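You operate a simulated robot arm through the tools that you are given. There is no shell and no other tool.

The job below is to be done with a simulated robot arm. You get a single attempt, and the scene is never put back.

JOB
Make chocolate milk: one scoop of cocoa, milk to the FILL line, stir it smooth.
Fine: orange mug; scoop, jug and stirrer go back. Set down upright: scoop, milk jug, stirrer.
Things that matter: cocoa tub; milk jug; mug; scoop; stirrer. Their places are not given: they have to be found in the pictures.

It is judged by the outcome, as a careful person would: the job done as asked, and still so three seconds after it is handed in. It fails if anything else is knocked over, pushed out of place, dropped, spilled or broken.

ROBOT AND FRAMES
A 7-joint arm with a two-finger parallel gripper, fixed in place. Base frame: the origin is at the foot of the arm, x ahead of it, y to its left, z up; the work surface is at about z = 0.9. Lengths are in m, angles in rad, forces in N, time in s.
With the tool pointing down near the work surface it reaches from about 0.24 to 0.68 m from the base axis. Its first joint turns from -1.152 to 1.152 rad. Payload 2.4 kg.
Tool frame: the origin (TCP) lies between the finger pads and is the grasp point; the fingertips stand 0.03 m ahead of it; z points along the fingers, y is the line along which they close. The gripper opens to 0.094 m. The fingers are 0.028 m wide and 0.01 m thick; the gripper's body (0.05 by 0.096 m) begins 0.055 m behind the TCP.
Orientation is that of the tool frame in the base frame, as a unit quaternion [x, y, z, w]. With the fingers straight down and closing along the base's y, the tool's x points along the base's -x, its y along +y and its z along -z.

CONTROLS
- The arm moves only by the tool step_arm. Its argument "plan" is a list of rows, each a list of 3 entries, a list of its own where there are three numbers: the shift along the tool's x, y, z in m, then the turn, a rotation vector about the tool's x, y, z in rad, then the gripper command, from -1 (fully open) to 1 (shut), values between in proportion. In form: [[[x, y, z], [wx, wy, wz], hand], ...]. A call has 1 to 20 rows; each row shifts and turns the commanded pose from where the row before left it, along the tool's axes as they then stand. Rows are played at 5 a second. More than 0.05 m and 0.15 rad between two rows, or a gripper value outside its range, and nothing of the call is played. Where a pose cannot be reached the arm comes as near as it can. A force on the tool above 40 N (or 10 N above the force at the start of the call, whichever is more), or a blocked arm, ends the call early, and 0.2 s more pass. The fingers move at their own pace (about 0.153 m/s each) and stop on an object; they squeeze with about 42 N. The grip force told is the motor's: it shows also when the fingers shut on nothing. Time passes only in rows, and 0.2 s behind the last, so rows that do not move let the fingers close. It gives the time, the measured TCP pose, the force on the tool (base axes), the opening and the grip force at its end, in the units of the frame above (readings bear some noise), with the torque about the TCP (base axes, N m) and any sound that the robot's microphone picked up.
- Cameras (640 x 400 px; columns grow to the right, rows downward): "scene" is fixed at [0.0576, 0.4776, 1.4524]; the picture's right is [-0.70, -0.72, 0.00], its down [-0.38, 0.37, -0.85] and it looks along [0.61, -0.59, -0.53] (base axes); focal length 250 px, centre (320, 200). "wrist" rides on the gripper at [0.076, 0.014, -0.102] in the tool frame; the picture's right is [-0.18, 0.98, 0.00], its down [-0.75, -0.14, -0.64] and it looks along [-0.63, -0.12, 0.77] (tool axes); focal length 243 px, centre (320, 200).
- camera(camera): a new picture of that camera. The clock stands still meanwhile.
- measure_at(camera, pixels): for up to 12 pixels [column, row] of the newest picture of that camera ("zoom" is the newest enlarged one), the place [x, y, z] in the base frame of the surface seen there, good to about 0.002 m, but the place of the scene camera against the robot may be out by one fixed shift of up to 0.018 m in any direction. The clock stands still meanwhile.
- enlarge(camera, box): a new picture of the part [left, top, right, bottom] of that camera's present view, enlarged. The clock stands still meanwhile.
- finish_job(): hands the job in; it is judged then, once.

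Leave the gripper open and the arm clear of the work at the hand-in unless told otherwise.

The tools are called after ">>>" as name(argument=value, ...) on one line, values as JSON. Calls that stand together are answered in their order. step_arm: Moves the arm, as the interface text tells. Its arguments: {"type":"object","properties":{"plan":{"type":"array","items":{"type":"array"}}},"required":["plan"]} The other tools are called the same way: camera (camera) takes a picture; measure_at (camera, pixels) gives the place of the surface under pixels of a picture; enlarge (camera, box) takes an enlarged picture of a part of a camera's view; finish_job () hands the job in.

At the start:

```text
time: 0.0
position: [0.3279, 0.0056, 1.3273]
ee_rot: [0.0, 1.0, 0.0, 0.0]
ft_force: [0.4, 0.6, 0.5]
torque: [-0.02, -0.01, 0.0]
finger_gap: 0.0938
gripper_force: 0.1
```

scene: 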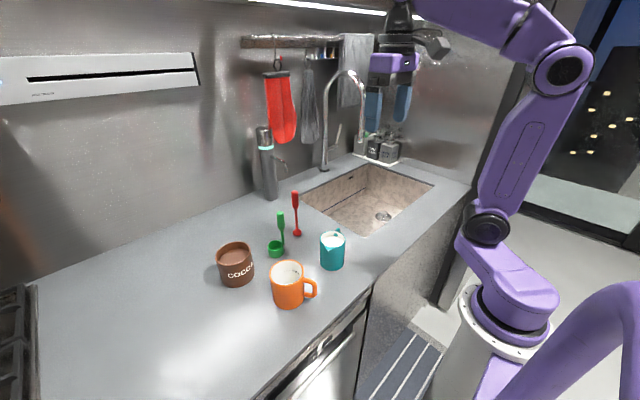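
wrist: 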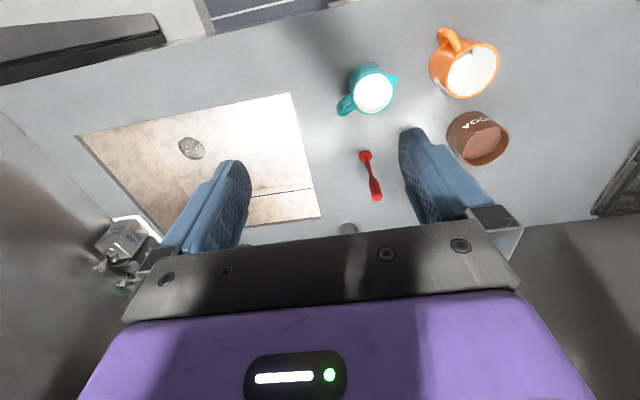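

I'll begin by looking closer at the items on the counter: the brown cocoa tub, the orange mug, the green scoop, the teal jug and the red stirrer.

>>> enlarge(camera="scene", box=[200, 170, 380, 320])

>>> enlarge(camera="wrist", box=[320, 10, 540, 240])

```text
2.67 times, centred on (290, 245) of scene
```

zoom: 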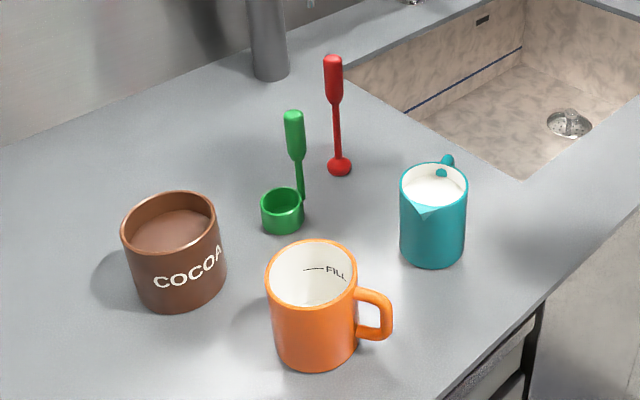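

```text
1.74 times, centred on (430, 125) of wrist
```

zoom: 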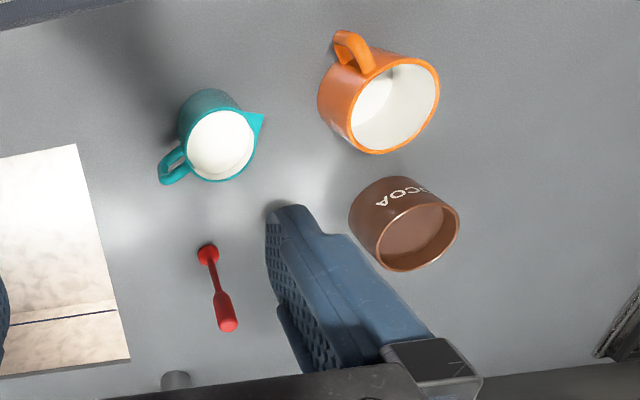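

Scoop and stirrer stand upright with their handles pointing up. I'll now measure points of jug, mug, tub and stirrer in the wrist zoom, and the same objects in the scene picture, to find the scene camera's shift.

>>> measure_at(camera="zoom", pixels=[[227, 325], [208, 250], [222, 145], [259, 118], [168, 178], [190, 140], [395, 147], [438, 90], [350, 110], [395, 105], [405, 262], [412, 235]])

>>> measure_at(camera="scene", pixels=[[295, 194], [297, 233], [281, 214], [276, 250], [331, 243], [287, 270], [235, 256], [313, 288], [339, 231], [320, 251], [300, 290], [283, 243]])

```text
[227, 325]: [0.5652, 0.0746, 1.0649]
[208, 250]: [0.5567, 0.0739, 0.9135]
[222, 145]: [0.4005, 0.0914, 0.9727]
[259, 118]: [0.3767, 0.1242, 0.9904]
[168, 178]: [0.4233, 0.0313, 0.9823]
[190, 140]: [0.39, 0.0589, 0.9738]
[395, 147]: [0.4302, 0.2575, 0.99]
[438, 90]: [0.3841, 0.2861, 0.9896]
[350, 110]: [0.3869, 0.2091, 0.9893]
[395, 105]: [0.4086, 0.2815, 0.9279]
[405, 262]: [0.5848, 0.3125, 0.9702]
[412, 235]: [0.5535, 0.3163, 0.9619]
```

```text
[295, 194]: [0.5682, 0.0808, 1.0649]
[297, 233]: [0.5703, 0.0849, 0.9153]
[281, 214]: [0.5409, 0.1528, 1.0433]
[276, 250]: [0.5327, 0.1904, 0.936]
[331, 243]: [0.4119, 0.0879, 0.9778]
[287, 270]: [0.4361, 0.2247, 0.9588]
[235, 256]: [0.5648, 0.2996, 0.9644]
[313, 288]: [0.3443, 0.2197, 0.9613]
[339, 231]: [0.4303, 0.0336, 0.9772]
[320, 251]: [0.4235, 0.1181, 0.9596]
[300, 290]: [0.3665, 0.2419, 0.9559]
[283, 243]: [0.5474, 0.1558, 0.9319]
```

The wrist camera carries no shift, so I'll use it for precise places. The scoop is hidden behind a finger at about (420,170), so I move about 0.15 m to the left and 0.07 m down, well above everything, to see all items between and beside the fingers.

>>> step_arm(plan=[[[0, 0.03, 0.014], [0, 0, 0], -1], [[0, 0.03, 0.014], [0, 0, 0], -1], [[0, 0.03, 0.014], [0, 0, 0], -1], [[0, 0.03, 0.014], [0, 0, 0], -1], [[0, 0.03, 0.014], [0, 0, 0], -1], [[0, 0, 0], [0, 0, 0], -1], [[0, 0, 0], [0, 0, 0], -1]])

>>> camera(camera="wrist")

```text
time: 1.6
position: [0.3271, 0.1557, 1.2559]
ee_rot: [0.0, 1.0, 0.0, 0.0]
ft_force: [0.6, 0.4, -0.6]
torque: [0.01, -0.03, 0.02]
finger_gap: 0.094
gripper_force: 0.1
```

```text
taken
```

wrist: 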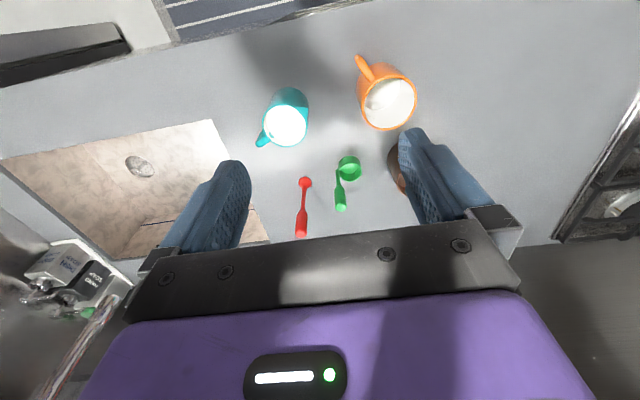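

All five are seen now. I enlarge the scoop and stirrer (columns 285–375, rows 145–245).

>>> enlarge(camera="wrist", box=[270, 140, 400, 245])

```text
3.81 times, centred on (335, 192) of wrist
```

zoom: 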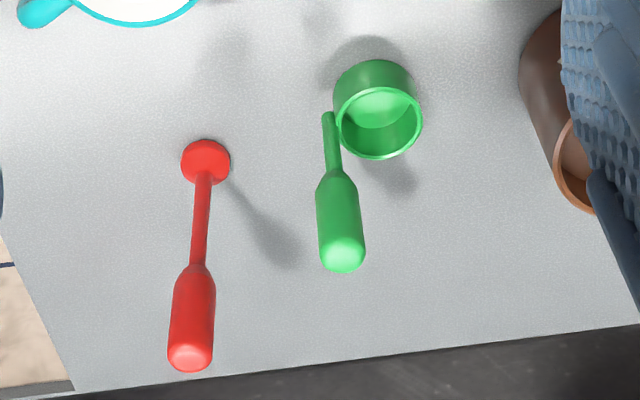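

I measure the tops and the handle edges of the stirrer and scoop, and the rim of the scoop cup, in this enlarged picture.

>>> measure_at(camera="zoom", pixels=[[190, 357], [173, 340], [209, 340], [180, 290], [212, 290], [343, 256], [322, 240], [361, 240], [320, 200], [358, 200], [330, 130], [204, 160]])

>>> measure_at(camera="zoom", pixels=[[379, 157], [420, 120], [337, 115], [375, 89], [378, 105], [370, 70], [205, 170], [200, 230], [335, 150], [208, 145], [342, 265], [190, 367]])

```text
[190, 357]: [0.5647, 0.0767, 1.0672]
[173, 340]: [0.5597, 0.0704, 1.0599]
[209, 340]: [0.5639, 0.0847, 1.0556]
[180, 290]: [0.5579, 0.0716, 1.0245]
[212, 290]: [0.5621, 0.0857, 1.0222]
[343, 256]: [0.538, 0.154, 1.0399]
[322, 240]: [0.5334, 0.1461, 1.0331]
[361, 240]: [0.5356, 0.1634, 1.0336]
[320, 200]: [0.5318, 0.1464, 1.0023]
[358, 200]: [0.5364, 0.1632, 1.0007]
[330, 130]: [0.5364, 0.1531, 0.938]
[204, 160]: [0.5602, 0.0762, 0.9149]
```

```text
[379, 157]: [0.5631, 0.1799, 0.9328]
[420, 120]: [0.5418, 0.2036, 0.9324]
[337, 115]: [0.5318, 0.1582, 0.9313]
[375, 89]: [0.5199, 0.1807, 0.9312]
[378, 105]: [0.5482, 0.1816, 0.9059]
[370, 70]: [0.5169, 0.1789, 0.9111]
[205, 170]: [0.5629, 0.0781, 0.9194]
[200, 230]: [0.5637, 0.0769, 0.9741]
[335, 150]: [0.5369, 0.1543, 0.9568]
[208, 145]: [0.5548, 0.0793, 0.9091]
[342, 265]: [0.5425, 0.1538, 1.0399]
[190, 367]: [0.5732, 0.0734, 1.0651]
```

The stirrer handle stands at about (0.565, 0.077), top z 1.067. The scoop handle is at about (0.538, 0.154), top z 1.040, with its cup centred near (0.5415, 0.181) and rim z 0.9325. Next I move 0.14 m further left to see the tub and mug.

>>> step_arm(plan=[[[0, 0.035, 0], [0, 0, 0], -1], [[0, 0.035, 0], [0, 0, 0], -1], [[0, 0.035, 0], [0, 0, 0], -1], [[0, 0.035, 0], [0, 0, 0], -1], [[0, 0, 0], [0, 0, 0], -1], [[0, 0, 0], [0, 0, 0], -1]])

>>> camera(camera="wrist")

>>> enlarge(camera="wrist", box=[180, 50, 400, 220])

```text
time: 3.0
position: [0.3264, 0.2949, 1.2555]
ee_rot: [0.001, 1.0, 0.0, 0.001]
ft_force: [-1.0, -0.9, 0.3]
torque: [0.01, -0.04, -0.01]
finger_gap: 0.094
gripper_force: 0.0
```

```text
taken
```

wrist: 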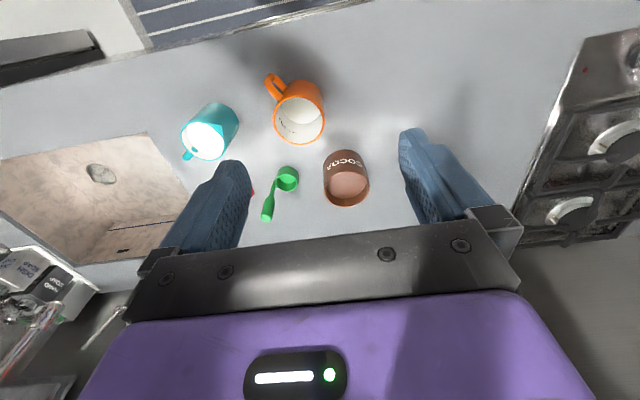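

```text
2.35 times, centred on (290, 135) of wrist
```

zoom: 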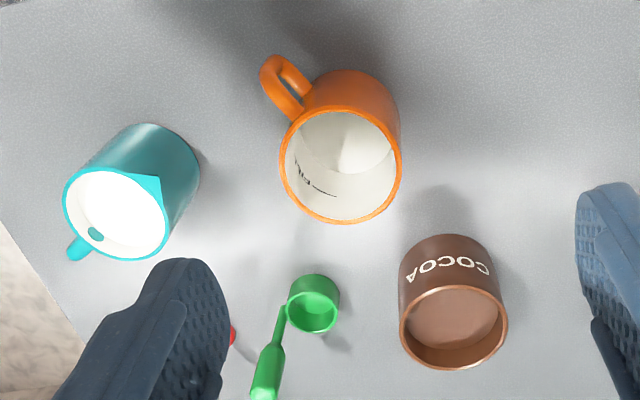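

Mug, tub and jug are well seen. I measure: mug rim points, FILL mark near (315,187), mug floor, tub rim and powder, and jug rim, spout and handle.

>>> measure_at(camera="zoom", pixels=[[342, 221], [399, 168], [283, 168], [340, 111], [320, 190], [345, 150], [375, 180], [280, 95], [263, 72], [302, 113], [310, 185], [343, 192]])

>>> measure_at(camera="zoom", pixels=[[453, 368], [506, 328], [402, 328], [455, 289], [453, 310], [453, 340], [420, 320], [490, 325], [453, 355], [430, 265], [313, 330], [264, 380]])

>>> measure_at(camera="zoom", pixels=[[112, 170], [160, 180], [152, 256], [168, 220], [66, 205], [92, 172], [75, 252], [96, 233], [115, 215], [168, 190], [85, 245], [130, 259]])

```text
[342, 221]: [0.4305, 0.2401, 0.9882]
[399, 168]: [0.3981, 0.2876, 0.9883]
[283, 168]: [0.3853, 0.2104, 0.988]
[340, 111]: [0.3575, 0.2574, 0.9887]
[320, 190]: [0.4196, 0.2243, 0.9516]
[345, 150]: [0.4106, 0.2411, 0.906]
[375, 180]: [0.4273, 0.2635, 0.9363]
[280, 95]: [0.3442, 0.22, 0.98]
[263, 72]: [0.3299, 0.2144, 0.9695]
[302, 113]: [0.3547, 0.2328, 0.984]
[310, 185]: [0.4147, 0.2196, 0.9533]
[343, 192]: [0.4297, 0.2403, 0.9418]
```

```text
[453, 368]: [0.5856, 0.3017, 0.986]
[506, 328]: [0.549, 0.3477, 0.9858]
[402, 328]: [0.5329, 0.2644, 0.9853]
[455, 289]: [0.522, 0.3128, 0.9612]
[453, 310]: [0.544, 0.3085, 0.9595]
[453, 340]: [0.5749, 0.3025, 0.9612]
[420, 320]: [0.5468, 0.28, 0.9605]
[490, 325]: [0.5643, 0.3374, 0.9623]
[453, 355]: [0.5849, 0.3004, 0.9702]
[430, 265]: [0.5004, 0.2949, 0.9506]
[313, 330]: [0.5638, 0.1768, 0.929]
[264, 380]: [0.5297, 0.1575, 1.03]
```

```text
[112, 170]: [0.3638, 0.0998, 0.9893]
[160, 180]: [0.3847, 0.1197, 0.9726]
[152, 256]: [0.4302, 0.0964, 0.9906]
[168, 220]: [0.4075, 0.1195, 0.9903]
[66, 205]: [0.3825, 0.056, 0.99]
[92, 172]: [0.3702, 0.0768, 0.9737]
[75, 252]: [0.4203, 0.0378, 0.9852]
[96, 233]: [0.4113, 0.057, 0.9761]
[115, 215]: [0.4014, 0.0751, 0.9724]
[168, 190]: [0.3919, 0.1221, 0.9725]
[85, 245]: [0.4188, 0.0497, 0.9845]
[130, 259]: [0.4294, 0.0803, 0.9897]
```

Readings so far (wrist camera, base frame):
- Tub centre about (0.543, 0.306), rim z 0.986, powder z 0.9605.
- Mug centre about (0.393, 0.249), rim z 0.988, FILL mark around z 0.95.
- Jug centre about (0.396, 0.0875), rim z 0.990, milk z 0.9725, spout pointing along (-0.46, 0.89).

Before touching anything I test, high up, whether the arm can make the pour postures. First I move to about (0.39, 0.16, 1.25) and yaw the tool -90°.

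>>> step_arm(plan=[[[-0.016, -0.034, 0], [0, 0, 0], -1], [[-0.016, -0.034, 0], [0, 0, 0], -1], [[-0.016, -0.034, 0], [0, 0, 0], -1], [[-0.016, -0.034, 0], [0, 0, 0], -1], [[0, 0, 0], [0, 0, 0.131], -1], [[0, 0, 0], [0, 0, 0.131], -1], [[0, 0, 0], [0, 0, 0.131], -1], [[0, 0, 0], [0, 0, 0.131], -1], [[0, 0, 0], [0, 0, 0.131], -1], [[0, 0, 0], [0, 0, 0.131], -1], [[0, 0, 0], [0, 0, 0.131], -1], [[0, 0, 0], [0, 0, 0.131], -1], [[0, 0, 0], [0, 0, 0.131], -1], [[0, 0, 0], [0, 0, 0.131], -1], [[0, 0, 0], [0, 0, 0.131], -1], [[0, 0, 0], [0, 0, 0.131], -1], [[0, 0, 0], [0, 0, 0], -1], [[0, 0, 0], [0, 0, 0], -1]])

```text
time: 6.8
position: [0.3927, 0.1602, 1.2563]
ee_rot: [0.708, 0.706, 0.001, 0.0]
ft_force: [1.2, 0.1, -0.5]
torque: [0.01, -0.01, 0.01]
finger_gap: 0.0941
gripper_force: 0.0
```

Yaw is done: tool x now points along +y and tool y along +x. Now I test the tilt of +80° about tool y (tool pointing to +y), still high up.

>>> step_arm(plan=[[[0, 0, 0], [0, 0.1, 0], -1], [[0, 0, 0], [0, 0.1, 0], -1], [[0, 0, 0], [0, 0.1, 0], -1], [[0, 0, 0], [0, 0.1, 0], -1], [[0, 0, 0], [0, 0.1, 0], -1], [[0, 0, 0], [0, 0.1, 0], -1], [[0, 0, 0], [0, 0.1, 0], -1], [[0, 0, 0], [0, 0.1, 0], -1], [[0, 0, 0], [0, 0.1, 0], -1], [[0, 0, 0], [0, 0.1, 0], -1], [[0, 0, 0], [0, 0.1, 0], -1], [[0, 0, 0], [0, 0.1, 0], -1], [[0, 0, 0], [0, 0.1, 0], -1], [[0, 0, 0], [0, 0.1, 0], -1], [[0, 0, 0], [0, 0, 0], -1], [[0, 0, 0], [0, 0, 0], -1]])

>>> camera(camera="scene")

```text
time: 10.2
position: [0.3914, 0.1596, 1.2549]
ee_rot: [0.541, 0.539, 0.457, -0.455]
ft_force: [1.0, -0.2, -0.6]
torque: [0.01, 0.01, 0.04]
finger_gap: 0.0939
gripper_force: 0.0
```

```text
taken
```

scene: 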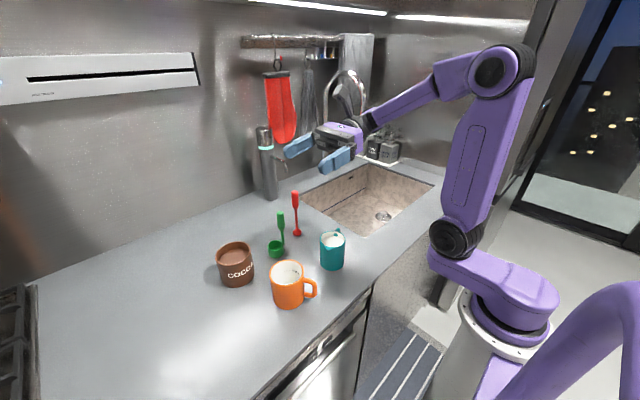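

80° is reached exactly. I test further to about 115° here and then lower to z≈1.05, to see whether the scoop and jug pours can be done directly this way.

>>> step_arm(plan=[[[0, 0, 0], [0, 0.1, 0], -1], [[0, 0, 0], [0, 0.1, 0], -1], [[0, 0, 0], [0, 0.1, 0], -1], [[0, 0, 0], [0, 0.1, 0], -1], [[0, 0, 0], [0, 0.1, 0], -1], [[0, 0, 0], [0, 0.1, 0], -1], [[0, 0, 0], [0, 0, 0], -1], [[0, 0, 0], [0, 0, 0], -1]])

>>> enlarge(camera="scene", box=[240, 60, 440, 220])

```text
time: 12.0
position: [0.3916, 0.1593, 1.2557]
ee_rot: [0.383, 0.382, 0.596, -0.594]
ft_force: [0.9, 0.5, -0.3]
torque: [-0.02, -0.03, 0.0]
finger_gap: 0.0939
gripper_force: 0.0
```

```text
2.50 times, centred on (340, 140) of scene
```

zoom: 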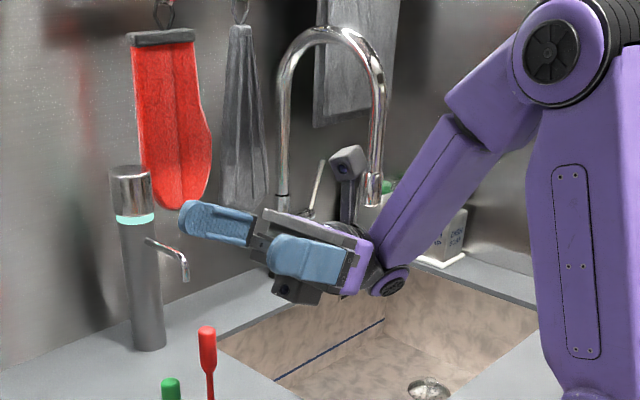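

115° is reached too, and the zoom shows a camera stalk on the gripper's top side and a small block below it, which I must keep clear of the jug. I now test the likely scoop-dump posture: tilt back to 65°, yaw another -20° (tool pointing along 70°), TCP near (0.337, 0.173, 1.10).

>>> step_arm(plan=[[[0, 0, 0], [0, -0.124, 0], -1], [[0, 0, 0], [0, -0.124, 0], -1], [[0, 0, 0], [0, -0.124, 0], -1], [[0, 0, 0], [0, -0.124, 0], -1], [[0, 0, 0], [0, -0.124, 0], -1], [[0, 0, 0], [0, -0.124, 0], -1], [[0, 0, 0], [0, -0.122, 0], -1], [[0, 0, 0], [-0.1054, 0, 0.0492], -1], [[0, 0, 0], [-0.1054, 0, 0.0492], -1], [[0, 0, 0], [-0.1054, 0, 0.0492], -1], [[-0.0287, -0.0112, 0.0122], [0, 0, 0], -1], [[-0.0287, -0.0112, 0.0122], [0, 0, 0], -1], [[-0.0287, -0.0112, 0.0122], [0, 0, 0], -1], [[-0.0287, -0.0112, 0.0122], [0, 0, 0], -1], [[-0.0287, -0.0112, 0.0122], [0, 0, 0], -1], [[0, 0, 0], [0, 0, 0], -1], [[0, 0, 0], [0, 0, 0], -1]])

>>> camera(camera="scene")

>>> enlarge(camera="scene", box=[220, 140, 420, 310])

```text
time: 15.6
position: [0.3354, 0.1729, 1.1011]
ee_rot: [0.692, 0.483, 0.44, -0.307]
ft_force: [-0.7, 1.3, 0.7]
torque: [0.01, 0.0, 0.01]
finger_gap: 0.0939
gripper_force: 0.0
```

```text
taken
```

scene: 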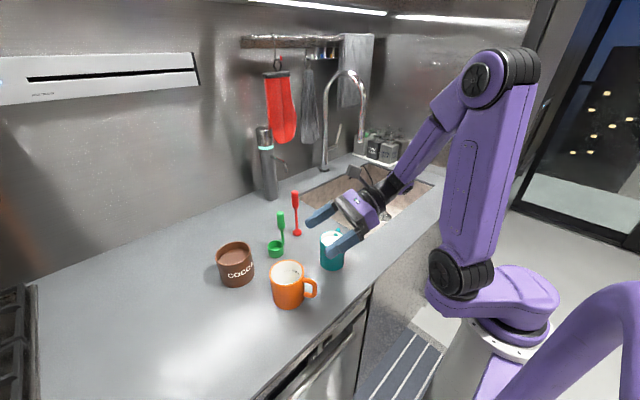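

```text
2.35 times, centred on (320, 225) of scene
```

zoom: 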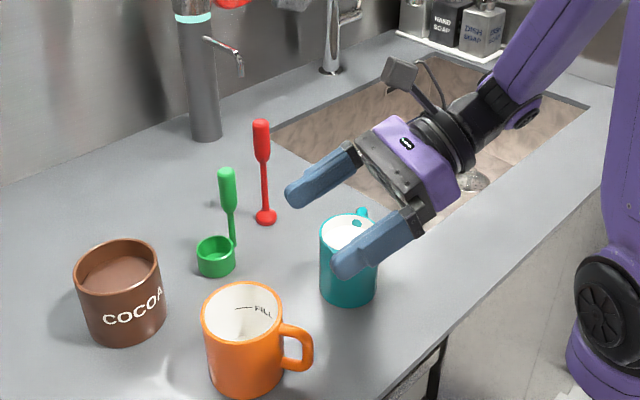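

Reachable. The cup must also stay upright in carry at this yaw, which means a tool tilt of -45°. I raise 0.1 m and test tilting from +65° to -45°, i.e. the dump motion in reverse.

>>> step_arm(plan=[[[0.0302, 0, -0.0141], [0, 0, 0], -1], [[0.0302, 0, -0.0141], [0, 0, 0], -1], [[0.0302, 0, -0.0141], [0, 0, 0], -1], [[0, 0, 0], [0, -0.12, 0], -1], [[0, 0, 0], [0, -0.12, 0], -1], [[0, 0, 0], [0, -0.12, 0], -1], [[0, 0, 0], [0, -0.12, 0], -1], [[0, 0, 0], [0, -0.12, 0], -1], [[0, 0, 0], [0, -0.12, 0], -1], [[0, 0, 0], [0, -0.12, 0], -1], [[0, 0, 0], [0, -0.12, 0], -1], [[0, 0, 0], [0, -0.12, 0], -1], [[0, 0, 0], [0, -0.12, 0], -1], [[0, 0, 0], [0, -0.12, 0], -1], [[0, 0, 0], [0, -0.12, 0], -1], [[0, 0, 0], [0, -0.12, 0], -1], [[0, 0, 0], [0, -0.12, 0], -1], [[0, 0, 0], [0, -0.12, 0], -1], [[0, 0, 0], [0, -0.12, 0], -1], [[0, 0, 0], [0, 0, 0], -1]])

```text
time: 19.8
position: [0.3381, 0.1745, 1.2]
ee_rot: [0.757, 0.529, -0.314, 0.221]
ft_force: [-0.2, 0.2, -0.2]
torque: [0.0, 0.01, -0.02]
finger_gap: 0.0942
gripper_force: 0.1
```

Works. Now I yaw back +110° about the vertical, keeping the -45° lean, which gives the scoop grasp orientation.

>>> step_arm(plan=[[[0, 0, 0], [-0.0905, 0, -0.0905], -1], [[0, 0, 0], [-0.0905, 0, -0.0905], -1], [[0, 0, 0], [-0.0905, 0, -0.0905], -1], [[0, 0, 0], [-0.0905, 0, -0.0905], -1], [[0, 0, 0], [-0.0905, 0, -0.0905], -1], [[0, 0, 0], [-0.0905, 0, -0.0905], -1], [[0, 0, 0], [-0.0905, 0, -0.0905], -1], [[0, 0, 0], [-0.0905, 0, -0.0905], -1], [[0, 0, 0], [-0.0905, 0, -0.0905], -1], [[0, 0, 0], [-0.0905, 0, -0.0905], -1], [[0, 0, 0], [-0.0905, 0, -0.0905], -1], [[0, 0, 0], [-0.0905, 0, -0.0905], -1], [[0, 0, 0], [-0.0905, 0, -0.0905], -1], [[0, 0, 0], [-0.0905, 0, -0.0905], -1], [[0, 0, 0], [-0.0905, 0, -0.0905], -1], [[0, 0, 0], [0, 0, 0], -1]])

>>> camera(camera="wrist")

```text
time: 23.2
position: [0.3359, 0.1744, 1.2003]
ee_rot: [-0.001, 0.924, 0.0, 0.383]
ft_force: [0.3, -0.3, 0.1]
torque: [-0.02, -0.02, 0.0]
finger_gap: 0.094
gripper_force: 0.1
```

```text
taken
```

wrist: 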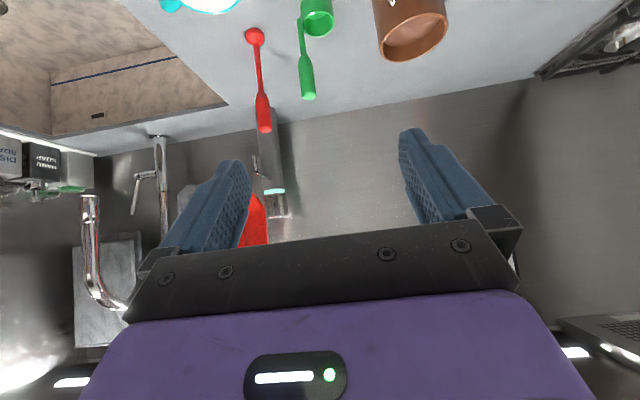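

Orientation is right: tool leans 45°, pointing outward and down. I now go to a pre-grasp point about 0.085 m short of the scoop handle along the tool axis, with the fingers half open, then look.

>>> step_arm(plan=[[[-0.0021, -0.0033, 0.0315], [0, 0, 0], 0], [[-0.0021, -0.0033, 0.0315], [0, 0, 0], 0], [[-0.0021, -0.0033, 0.0315], [0, 0, 0], 0], [[-0.0021, -0.0033, 0.0315], [0, 0, 0], 0], [[-0.0021, -0.0033, 0.0315], [0, 0, 0], 0], [[-0.0021, -0.0033, 0.0315], [0, 0, 0], 0], [[0, 0, 0], [0, 0, 0], 0], [[0, 0, 0], [0, 0, 0], 0]])

>>> camera(camera="wrist")

>>> enlarge(camera="scene", box=[220, 150, 400, 300])

```text
time: 25.0
position: [0.4792, 0.1556, 1.0762]
ee_rot: [0.0, 0.924, 0.0, 0.382]
ft_force: [0.6, -0.1, 0.6]
torque: [0.0, 0.0, 0.0]
finger_gap: 0.0468
gripper_force: 0.0
```

```text
taken
```

wrist: 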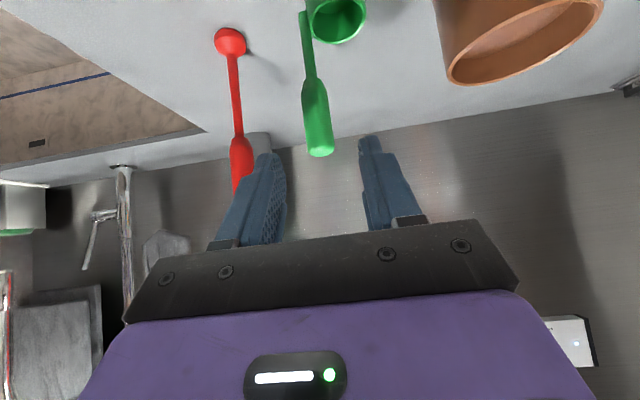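

```text
2.67 times, centred on (310, 225) of scene
```

zoom: 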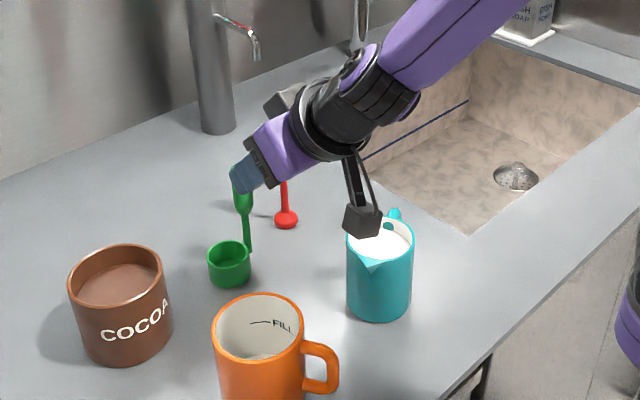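

The handle (columns 303–332, rows 80–155) sits between the fingertips (inner edges near 286 and 360). I measure the handle edges for centring.

>>> measure_at(camera="wrist", pixels=[[307, 140], [332, 140], [319, 120], [303, 100], [328, 100], [320, 154], [319, 149], [308, 60], [314, 60], [345, 42], [363, 10], [336, 25]])

```text
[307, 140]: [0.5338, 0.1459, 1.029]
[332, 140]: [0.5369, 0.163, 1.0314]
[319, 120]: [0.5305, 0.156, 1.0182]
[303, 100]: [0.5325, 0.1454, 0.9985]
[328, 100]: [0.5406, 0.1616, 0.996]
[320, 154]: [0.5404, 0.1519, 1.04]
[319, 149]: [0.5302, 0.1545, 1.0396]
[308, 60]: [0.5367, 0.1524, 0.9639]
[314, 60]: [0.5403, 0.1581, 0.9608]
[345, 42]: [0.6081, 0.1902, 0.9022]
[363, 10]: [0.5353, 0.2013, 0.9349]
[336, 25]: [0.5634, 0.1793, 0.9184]
```

Handle axis is at (0.539, 0.1545), radius about 0.009. I advance 0.085 m along the tool axis, 1 mm to the right, and close on the handle.

>>> step_arm(plan=[[[0, -0.0003, 0.0212], [0, 0, 0], 0], [[0, -0.0003, 0.0212], [0, 0, 0], 0], [[0, -0.0003, 0.0212], [0, 0, 0], 0], [[0, -0.0002, 0.0213], [0, 0, 0], 0], [[0, 0, 0], [0, 0, 0], 0], [[0, 0, 0], [0, 0, 0], 0]])

>>> camera(camera="wrist")

```text
time: 26.4
position: [0.5405, 0.1529, 1.0146]
ee_rot: [0.0, 0.924, -0.001, 0.383]
ft_force: [0.3, 0.5, -0.4]
torque: [-0.01, 0.02, 0.01]
finger_gap: 0.0472
gripper_force: 0.1
```

```text
taken
```

wrist: 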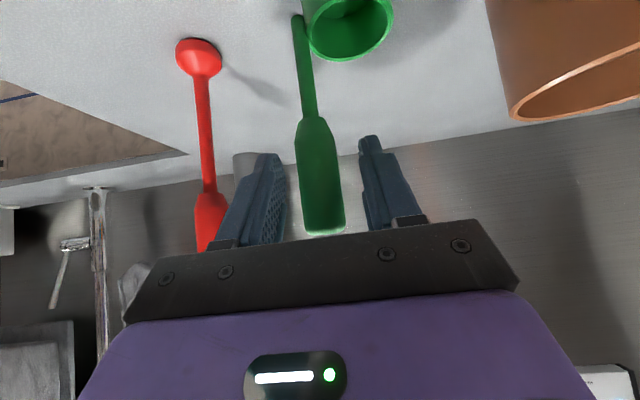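

The handle lies between the fingers. I correct y by +1 mm and close.

>>> step_arm(plan=[[[0, 0.001, 0], [0, 0, 0], 0], [[0, 0, 0], [0, 0, 0], 0.4], [[0, 0, 0], [0, 0, 0], 0.7], [[0, 0, 0], [0, 0, 0], 1], [[0, 0, 0], [0, 0, 0], 1], [[0, 0, 0], [0, 0, 0], 1]])

>>> camera(camera="wrist")

```text
time: 27.8
position: [0.54, 0.1532, 1.0158]
ee_rot: [0.0, 0.924, -0.001, 0.383]
ft_force: [-0.6, 0.4, 0.7]
torque: [0.04, 0.02, 0.04]
finger_gap: 0.0244
gripper_force: 42.0
```

```text
taken
```

wrist: 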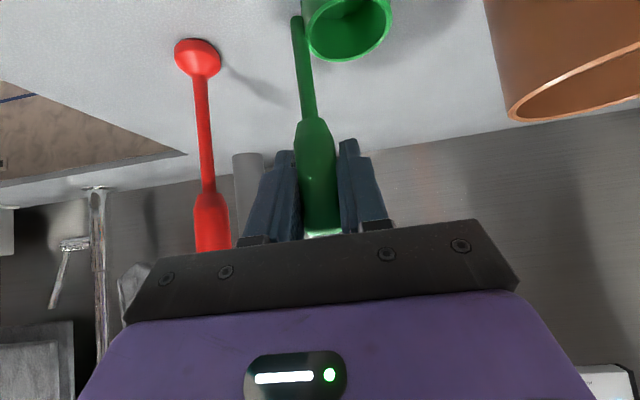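

The scoop is gripped (42 N, gap 0.024). I lift it straight up 0.12 m, then carry it over toward the tub with the cup bottom above z 1.01.

>>> step_arm(plan=[[[-0.006, 0, -0.006], [0, 0, 0], 1], [[-0.017, 0, -0.017], [0, 0, 0], 1], [[-0.017, 0, -0.017], [0, 0, 0], 1], [[-0.017, 0, -0.017], [0, 0, 0], 1], [[-0.017, 0, -0.017], [0, 0, 0], 1], [[-0.011, 0, -0.011], [0, 0, 0], 1], [[-0.0059, 0.0256, 0.0059], [0, 0, 0], 1], [[-0.0059, 0.0256, 0.0059], [0, 0, 0], 1], [[-0.0059, 0.0256, 0.0059], [0, 0, 0], 1], [[-0.0059, 0.0256, 0.0059], [0, 0, 0], 1], [[-0.0059, 0.0256, 0.0059], [0, 0, 0], 1], [[0, 0, 0], [0, 0, 0], 1], [[0, 0, 0], [0, 0, 0], 1]])

>>> camera(camera="wrist")

>>> enlarge(camera="scene", box=[180, 150, 360, 310])

```text
time: 30.6
position: [0.5821, 0.2826, 1.1359]
ee_rot: [0.001, 0.924, -0.001, 0.383]
ft_force: [-0.2, -0.5, -0.3]
torque: [-0.01, 0.0, -0.01]
finger_gap: 0.0244
gripper_force: 42.1
```

```text
taken
```

wrist: 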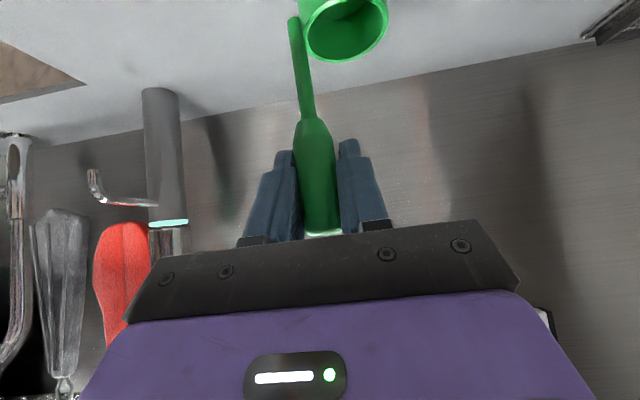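

```text
2.50 times, centred on (270, 230) of scene
```

zoom: 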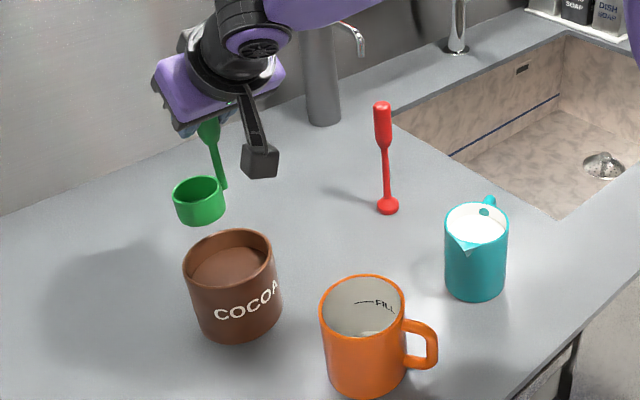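

The scoop is held level above the tub. I measure the cup's rim in the wrist picture to confirm its place in the hand.

>>> measure_at(camera="wrist", pixels=[[343, 62], [302, 40], [386, 25], [338, 4], [345, 30], [300, 80], [311, 80]])

>>> measure_at(camera="zoom", pixels=[[229, 230], [275, 262], [184, 262], [228, 265], [200, 178], [224, 192], [175, 190], [200, 197]])

```text
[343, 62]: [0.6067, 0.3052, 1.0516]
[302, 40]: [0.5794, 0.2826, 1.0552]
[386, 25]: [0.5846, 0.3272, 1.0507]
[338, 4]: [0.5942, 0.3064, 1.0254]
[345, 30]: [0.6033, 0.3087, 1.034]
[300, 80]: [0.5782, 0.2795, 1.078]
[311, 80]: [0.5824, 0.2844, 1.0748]
```

```text
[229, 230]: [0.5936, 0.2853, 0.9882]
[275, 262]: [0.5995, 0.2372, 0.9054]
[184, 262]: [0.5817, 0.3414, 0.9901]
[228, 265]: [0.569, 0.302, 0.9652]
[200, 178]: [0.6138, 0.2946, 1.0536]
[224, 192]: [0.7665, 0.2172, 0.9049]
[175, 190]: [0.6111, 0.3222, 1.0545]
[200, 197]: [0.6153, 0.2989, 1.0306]
```

Cup centre is about (0.583, 0.306), as expected. Now I tilt the cup 30° so the opening faces outward, shift 5 mm outward, and descend to just above the powder.

>>> step_arm(plan=[[[0, 0, 0], [0, 0.1047, 0], 1], [[0, 0, 0], [0, 0.1047, 0], 1], [[0, 0, 0], [0, 0.1047, 0], 1], [[0, 0, 0], [0, 0.1047, 0], 1], [[0, 0, 0], [0, 0.1047, 0], 1], [[-0.0048, 0.002, 0.0013], [0, 0, 0], 1], [[0, 0, 0], [0, 0, 0], 1], [[0.0039, 0, 0.0145], [0, 0, 0], 1], [[0.0039, 0, 0.0145], [0, 0, 0], 1], [[0.0039, 0, 0.0145], [0, 0, 0], 1], [[0.0039, 0, 0.0145], [0, 0, 0], 1], [[0, 0, 0], [0, 0, 0], 1]])

>>> enlarge(camera="wrist", box=[220, 0, 460, 160])

>>> enlarge(camera="scene", box=[200, 190, 320, 300])

```text
time: 33.2
position: [0.5858, 0.2848, 1.075]
ee_rot: [0.001, 0.992, -0.001, 0.13]
ft_force: [0.0, 0.4, -0.4]
torque: [-0.03, -0.01, 0.02]
finger_gap: 0.0246
gripper_force: 42.5
```

```text
2.50 times, centred on (340, 80) of wrist
```

zoom: 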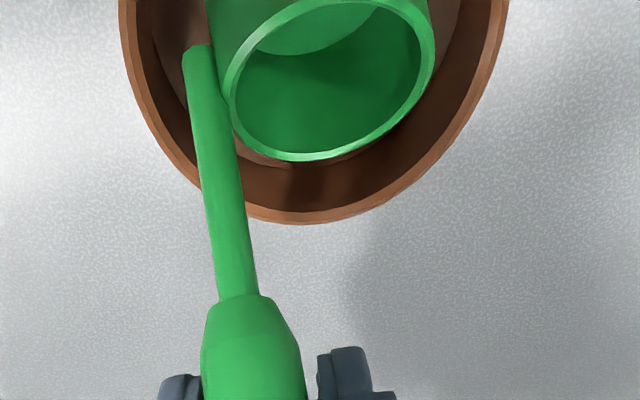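

```text
3.64 times, centred on (260, 245) of scene
```

zoom: 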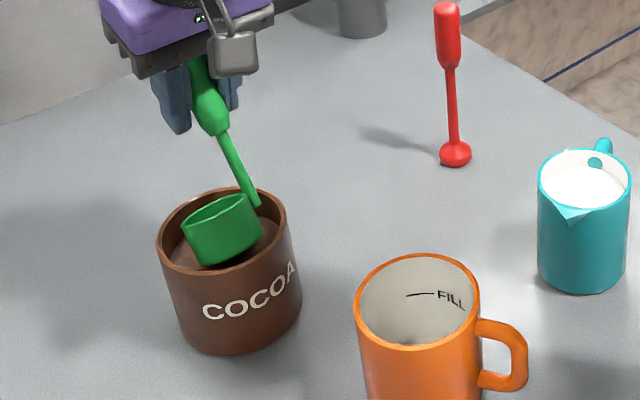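

The cup sits just above the powder, clear of the tub wall on all sides. I now push it down 0.041 m into the cocoa, slowly, watching the force.

>>> step_arm(plan=[[[0.0021, 0, 0.0077], [0, 0, 0], 1], [[0.0021, 0, 0.0077], [0, 0, 0], 1], [[0.0021, 0, 0.0077], [0, 0, 0], 1], [[0.0021, 0, 0.0077], [0, 0, 0], 1], [[0.0021, 0, 0.0077], [0, 0, 0], 1], [[0, 0, 0], [0, 0, 0], 1]])

>>> enlarge(camera="scene", box=[200, 190, 320, 300])

```text
time: 34.6
position: [0.5858, 0.284, 1.0356]
ee_rot: [0.0, 0.991, -0.001, 0.131]
ft_force: [-0.3, -0.7, -0.8]
torque: [0.01, -0.01, -0.04]
finger_gap: 0.0244
gripper_force: 41.8
```

```text
3.64 times, centred on (260, 245) of scene
```

zoom: 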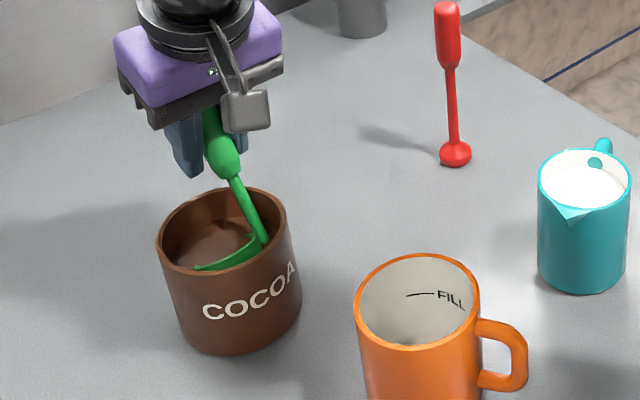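

No resistance, and the cup is under the powder with its near lip just showing. Now I sweep outward while turning the cup upright, its rim ending a little below the surface.

>>> step_arm(plan=[[[0.0024, 0, -0.0016], [0, -0.0436, 0], 1], [[0.0024, 0, -0.0016], [0, -0.0437, 0], 1], [[0.0026, 0, -0.0016], [0, -0.0436, 0], 1], [[0.0026, 0, -0.0016], [0, -0.0437, 0], 1], [[0.0027, 0, -0.0016], [0, -0.0436, 0], 1], [[0.0027, 0, -0.0016], [0, -0.0437, 0], 1], [[0.0027, 0, -0.0016], [0, -0.0436, 0], 1], [[0.0028, 0, -0.0016], [0, -0.0437, 0], 1], [[0.0028, 0, -0.0016], [0, -0.0436, 0], 1], [[0.0028, 0, -0.0016], [0, -0.0437, 0], 1], [[0.0028, 0, -0.0016], [0, -0.0436, 0], 1], [[0.0029, 0, -0.0016], [0, -0.0437, 0], 1], [[0, 0, 0], [0, 0, 0], 1], [[0, 0, 0], [0, 0, 0], 1]])

>>> enlarge(camera="scene", box=[200, 190, 320, 300])

>>> camera(camera="wrist")

```text
time: 37.6
position: [0.5499, 0.284, 1.0344]
ee_rot: [-0.001, 0.924, 0.0, 0.383]
ft_force: [-0.2, -0.6, -0.8]
torque: [0.01, 0.0, 0.03]
finger_gap: 0.0245
gripper_force: 42.2
```

```text
3.64 times, centred on (260, 245) of scene
```

zoom: 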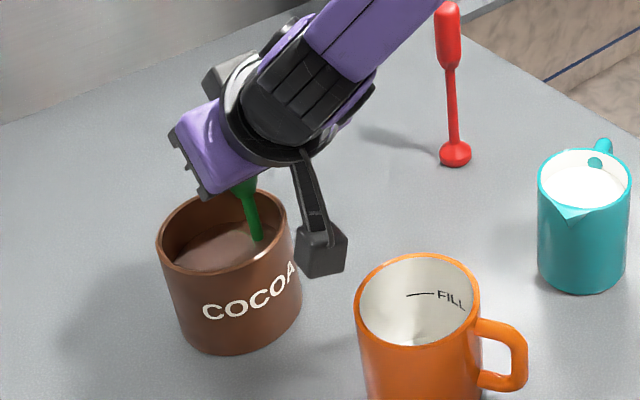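

```text
taken
```

wrist: 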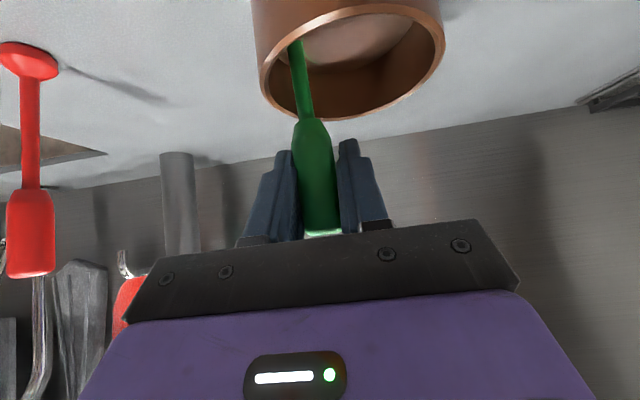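

The cup is fully under the surface. I lift it slowly and straight up, clear of the tub, and look at the load.

>>> step_arm(plan=[[[-0.0042, 0, -0.0042], [0, 0, 0], 1], [[-0.0042, 0, -0.0042], [0, 0, 0], 1], [[-0.0042, 0, -0.0042], [0, 0, 0], 1], [[-0.0042, 0, -0.0042], [0, 0, 0], 1], [[-0.0042, 0, -0.0042], [0, 0, 0], 1], [[-0.0042, 0, -0.0042], [0, 0, 0], 1], [[-0.007, 0, -0.007], [0, 0, 0], 1], [[-0.007, 0, -0.007], [0, 0, 0], 1], [[-0.007, 0, -0.007], [0, 0, 0], 1], [[-0.007, 0, -0.007], [0, 0, 0], 1], [[-0.007, 0, -0.007], [0, 0, 0], 1], [[-0.007, 0, -0.007], [0, 0, 0], 1], [[-0.007, 0, -0.007], [0, 0, 0], 1], [[0, 0, 0], [0, 0, 0], 1], [[0, 0, 0], [0, 0, 0], 1]])

>>> enlarge(camera="scene", box=[200, 160, 320, 300])

>>> camera(camera="wrist")

```text
time: 40.8
position: [0.5504, 0.2846, 1.1415]
ee_rot: [0.0, 0.924, -0.001, 0.383]
ft_force: [0.4, -0.1, 0.2]
torque: [-0.08, 0.04, 0.0]
finger_gap: 0.0242
gripper_force: 42.3
```

```text
2.86 times, centred on (260, 230) of scene
```

zoom: 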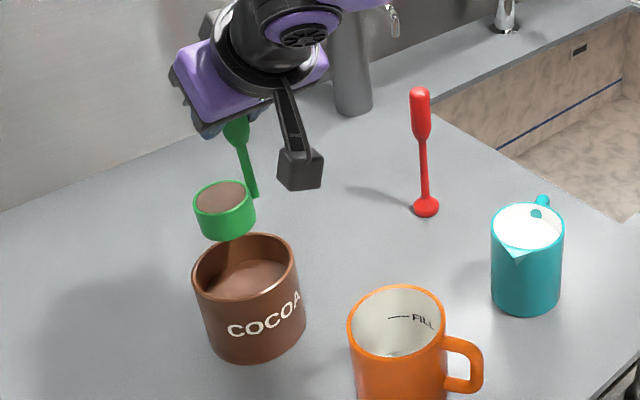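

```text
taken
```

wrist: 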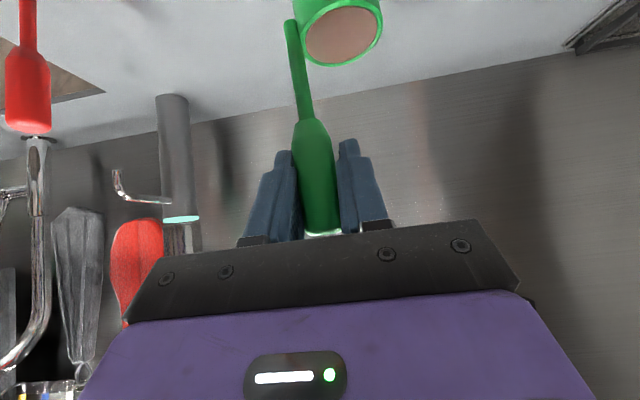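

The cup holds a full, level load of cocoa. I carry it level to the mug: TCP to (0.370, 0.2595, 1.158), cup bottom about 0.05 m above the mug rim.

>>> step_arm(plan=[[[0.0064, -0.0014, -0.0077], [0, 0, 0], 1], [[0.0129, -0.0028, -0.0155], [0, 0, 0], 1], [[0.0129, -0.0028, -0.0155], [0, 0, 0], 1], [[0.0129, -0.0028, -0.0155], [0, 0, 0], 1], [[0.0129, -0.0028, -0.0155], [0, 0, 0], 1], [[0.0129, -0.0028, -0.0155], [0, 0, 0], 1], [[0.0129, -0.0028, -0.0155], [0, 0, 0], 1], [[0.0129, -0.0028, -0.0155], [0, 0, 0], 1], [[0.0129, -0.0028, -0.0155], [0, 0, 0], 1], [[0.0064, -0.0014, -0.0077], [0, 0, 0], 1], [[0, 0, 0], [0, 0, 0], 1], [[0, 0, 0], [0, 0, 0], 1]])

>>> enlarge(camera="scene", box=[200, 160, 360, 320])

```text
time: 43.4
position: [0.3676, 0.2601, 1.1595]
ee_rot: [0.0, 0.924, -0.001, 0.382]
ft_force: [-0.3, -0.3, -1.1]
torque: [0.0, -0.01, -0.02]
finger_gap: 0.0246
gripper_force: 41.9
```

```text
2.50 times, centred on (280, 240) of scene
```

zoom: 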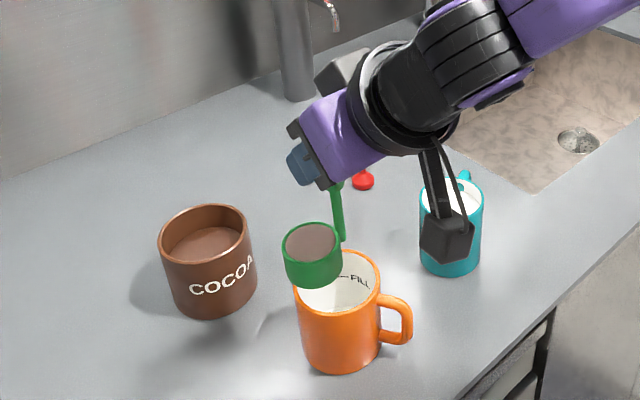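

The load is level above the mug. Now I yaw the arm -110° about the vertical, keeping the cup upright.

>>> step_arm(plan=[[[0, 0, 0], [0.0849, 0, 0.0849], 1], [[0, 0, 0], [0.0849, 0, 0.0849], 1], [[0, 0, 0], [0.0849, 0, 0.0849], 1], [[0, 0, 0], [0.0849, 0, 0.0849], 1], [[0, 0, 0], [0.0849, 0, 0.0849], 1], [[0, 0, 0], [0.0849, 0, 0.0849], 1], [[0, 0, 0], [0.0849, 0, 0.0849], 1], [[0, 0, 0], [0.0849, 0, 0.0849], 1], [[0, 0, 0], [0.0849, 0, 0.0849], 1], [[0, 0, 0], [0.0849, 0, 0.0849], 1], [[0, 0, 0], [0.0849, 0, 0.0849], 1], [[0, 0, 0], [0.0849, 0, 0.0849], 1], [[0, 0, 0], [0.0849, 0, 0.0849], 1], [[0, 0, 0], [0.0849, 0, 0.0849], 1], [[0, 0, 0], [0.0849, 0, 0.0849], 1], [[0, 0, 0], [0.0849, 0, 0.0849], 1], [[0, 0, 0], [0, 0, 0], 1], [[0, 0, 0], [0, 0, 0], 1]])

>>> enlarge(camera="scene", box=[200, 160, 360, 320])

>>> camera(camera="wrist")

```text
time: 47.2
position: [0.3683, 0.258, 1.1583]
ee_rot: [0.757, 0.53, -0.314, 0.22]
ft_force: [0.4, -0.1, -0.6]
torque: [0.0, -0.02, 0.01]
finger_gap: 0.0245
gripper_force: 41.9
```

```text
2.50 times, centred on (280, 240) of scene
```

zoom: 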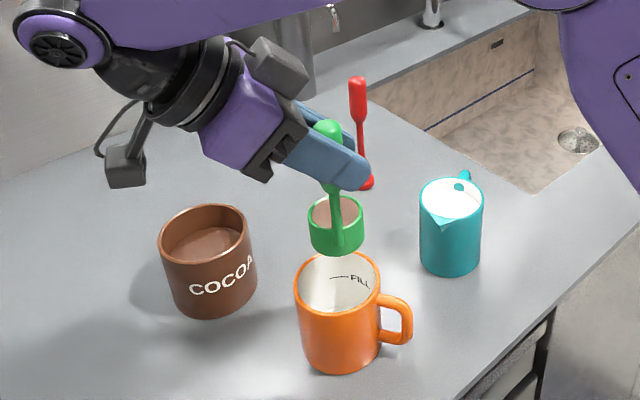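

```text
taken
```

wrist: 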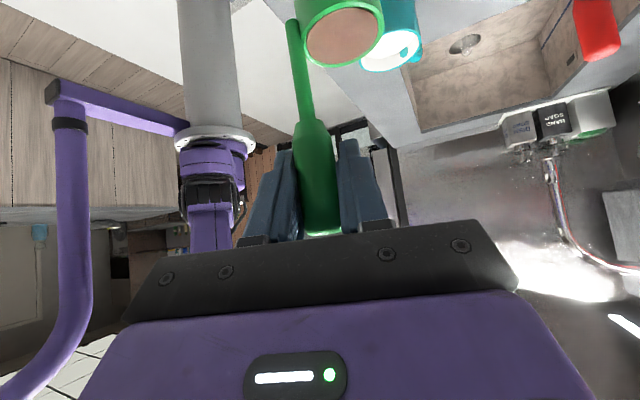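

The cup is over the mug, still level and full. I measure the cup rim to be sure of its centre.

>>> measure_at(camera="wrist", pixels=[[343, 65], [303, 45], [381, 28], [340, 35]])

```text
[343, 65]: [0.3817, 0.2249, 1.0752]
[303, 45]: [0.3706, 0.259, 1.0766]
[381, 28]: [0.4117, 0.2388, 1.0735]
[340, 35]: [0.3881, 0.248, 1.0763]
```

Cup centre (0.390, 0.248) is over the mug. I now tilt it slowly, keeping the pouring lip over the mug. First to 45°, then I look.

>>> step_arm(plan=[[[-0.0015, 0.002, 0.0048], [0, 0.0873, 0], 1], [[-0.0019, 0, 0.0046], [0, 0.0873, 0], 1], [[-0.0023, 0, 0.0044], [0, 0.0873, 0], 1], [[-0.0015, 0, 0.0076], [0, 0.0873, 0], 1], [[-0.0022, 0, 0.0075], [0, 0.0873, 0], 1], [[-0.0028, 0, 0.0072], [0, 0.0873, 0], 1], [[-0.0026, 0, 0.007], [0, 0.0873, 0], 1], [[-0.0032, 0, 0.0067], [0, 0.0873, 0], 1], [[-0.0038, 0, 0.0064], [0, 0.0873, 0], 1], [[0, 0, 0], [0, 0, 0], 1]])

>>> enlarge(camera="scene", box=[220, 190, 360, 320])

```text
time: 49.4
position: [0.3567, 0.2187, 1.1153]
ee_rot: [0.819, 0.573, -0.001, 0.0]
ft_force: [-1.2, 0.5, 0.2]
torque: [-0.01, 0.0, -0.01]
finger_gap: 0.0244
gripper_force: 42.1
```

```text
3.08 times, centred on (290, 255) of scene
```

zoom: 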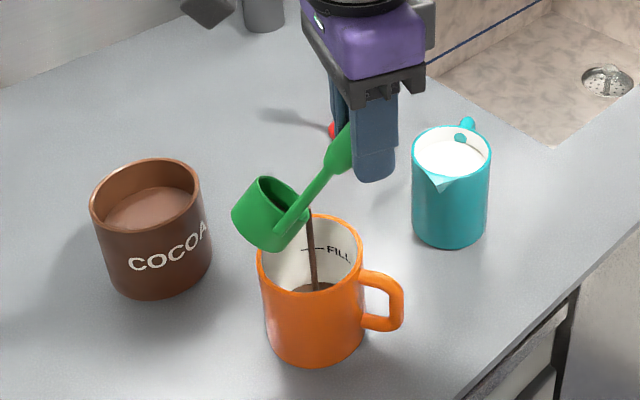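

At 45° the cocoa is streaming into the mug. I continue tilting to about 110° to empty the cup.

>>> step_arm(plan=[[[-0.0047, 0, 0.0061], [0, 0.0873, 0], 1], [[-0.0052, 0, 0.0057], [0, 0.0873, 0], 1], [[-0.0057, 0, 0.0052], [0, 0.0873, 0], 1], [[-0.0058, 0, 0.0062], [0, 0.0873, 0], 1], [[-0.0064, 0, 0.0057], [0, 0.0873, 0], 1], [[-0.0068, 0, 0.0051], [0, 0.0873, 0], 1], [[0, 0, 0], [0, 0, 0], 1]])

>>> enlarge(camera="scene", box=[220, 190, 360, 320])

```text
time: 51.0
position: [0.3487, 0.1964, 1.0746]
ee_rot: [0.791, 0.554, 0.212, -0.149]
ft_force: [-0.1, 0.3, -0.7]
torque: [-0.06, 0.02, 0.01]
finger_gap: 0.0242
gripper_force: 41.7
```

```text
3.08 times, centred on (290, 255) of scene
```

zoom: 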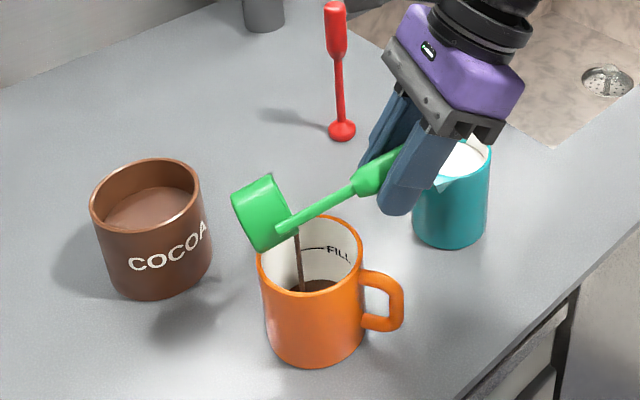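

The stream still falls inside the mug. I go on to 110° and wait a moment there.

>>> step_arm(plan=[[[-0.0055, 0, 0.0048], [0, 0.0873, 0], 1], [[-0.0059, 0, 0.0043], [0, 0.0873, 0], 1], [[-0.0062, 0, 0.0038], [0, 0.0873, 0], 1], [[-0.0061, 0, 0.0045], [0, 0.0873, 0], 1], [[-0.0064, 0, 0.0039], [0, 0.0873, 0], 1], [[-0.0067, 0, 0.0033], [0, 0.0873, 0], 1], [[-0.0065, 0, 0.0038], [0, 0.0873, 0], 1], [[0, 0, 0], [0, 0, 0], 1], [[0, 0, 0], [0, 0, 0], 1], [[0, 0, 0], [0, 0, 0], 1], [[0, 0, 0], [0, 0, 0], 1], [[0, 0, 0], [0, 0, 0], 1]])

>>> enlarge(camera="scene", box=[220, 190, 360, 320])

>>> camera(camera="wrist")

```text
time: 53.6
position: [0.3436, 0.1859, 1.0243]
ee_rot: [0.691, 0.484, 0.439, -0.308]
ft_force: [0.1, 0.2, -0.5]
torque: [-0.03, 0.01, 0.04]
finger_gap: 0.0245
gripper_force: 41.9
```

```text
3.08 times, centred on (290, 255) of scene
```

zoom: 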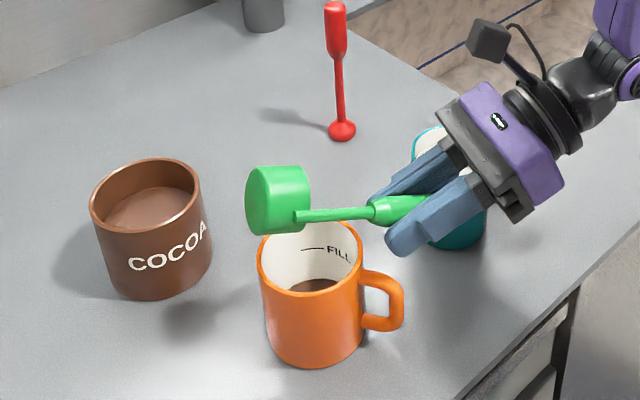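

```text
taken
```

wrist: 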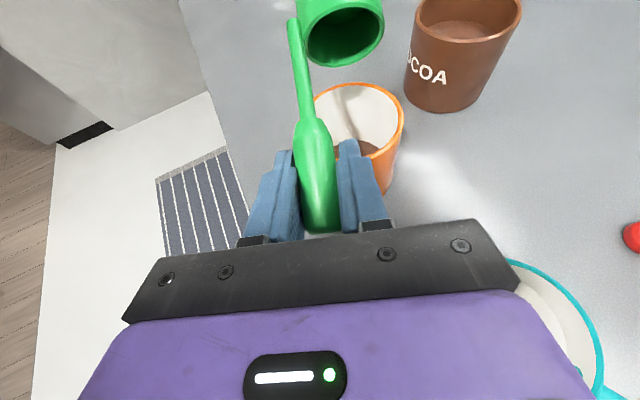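

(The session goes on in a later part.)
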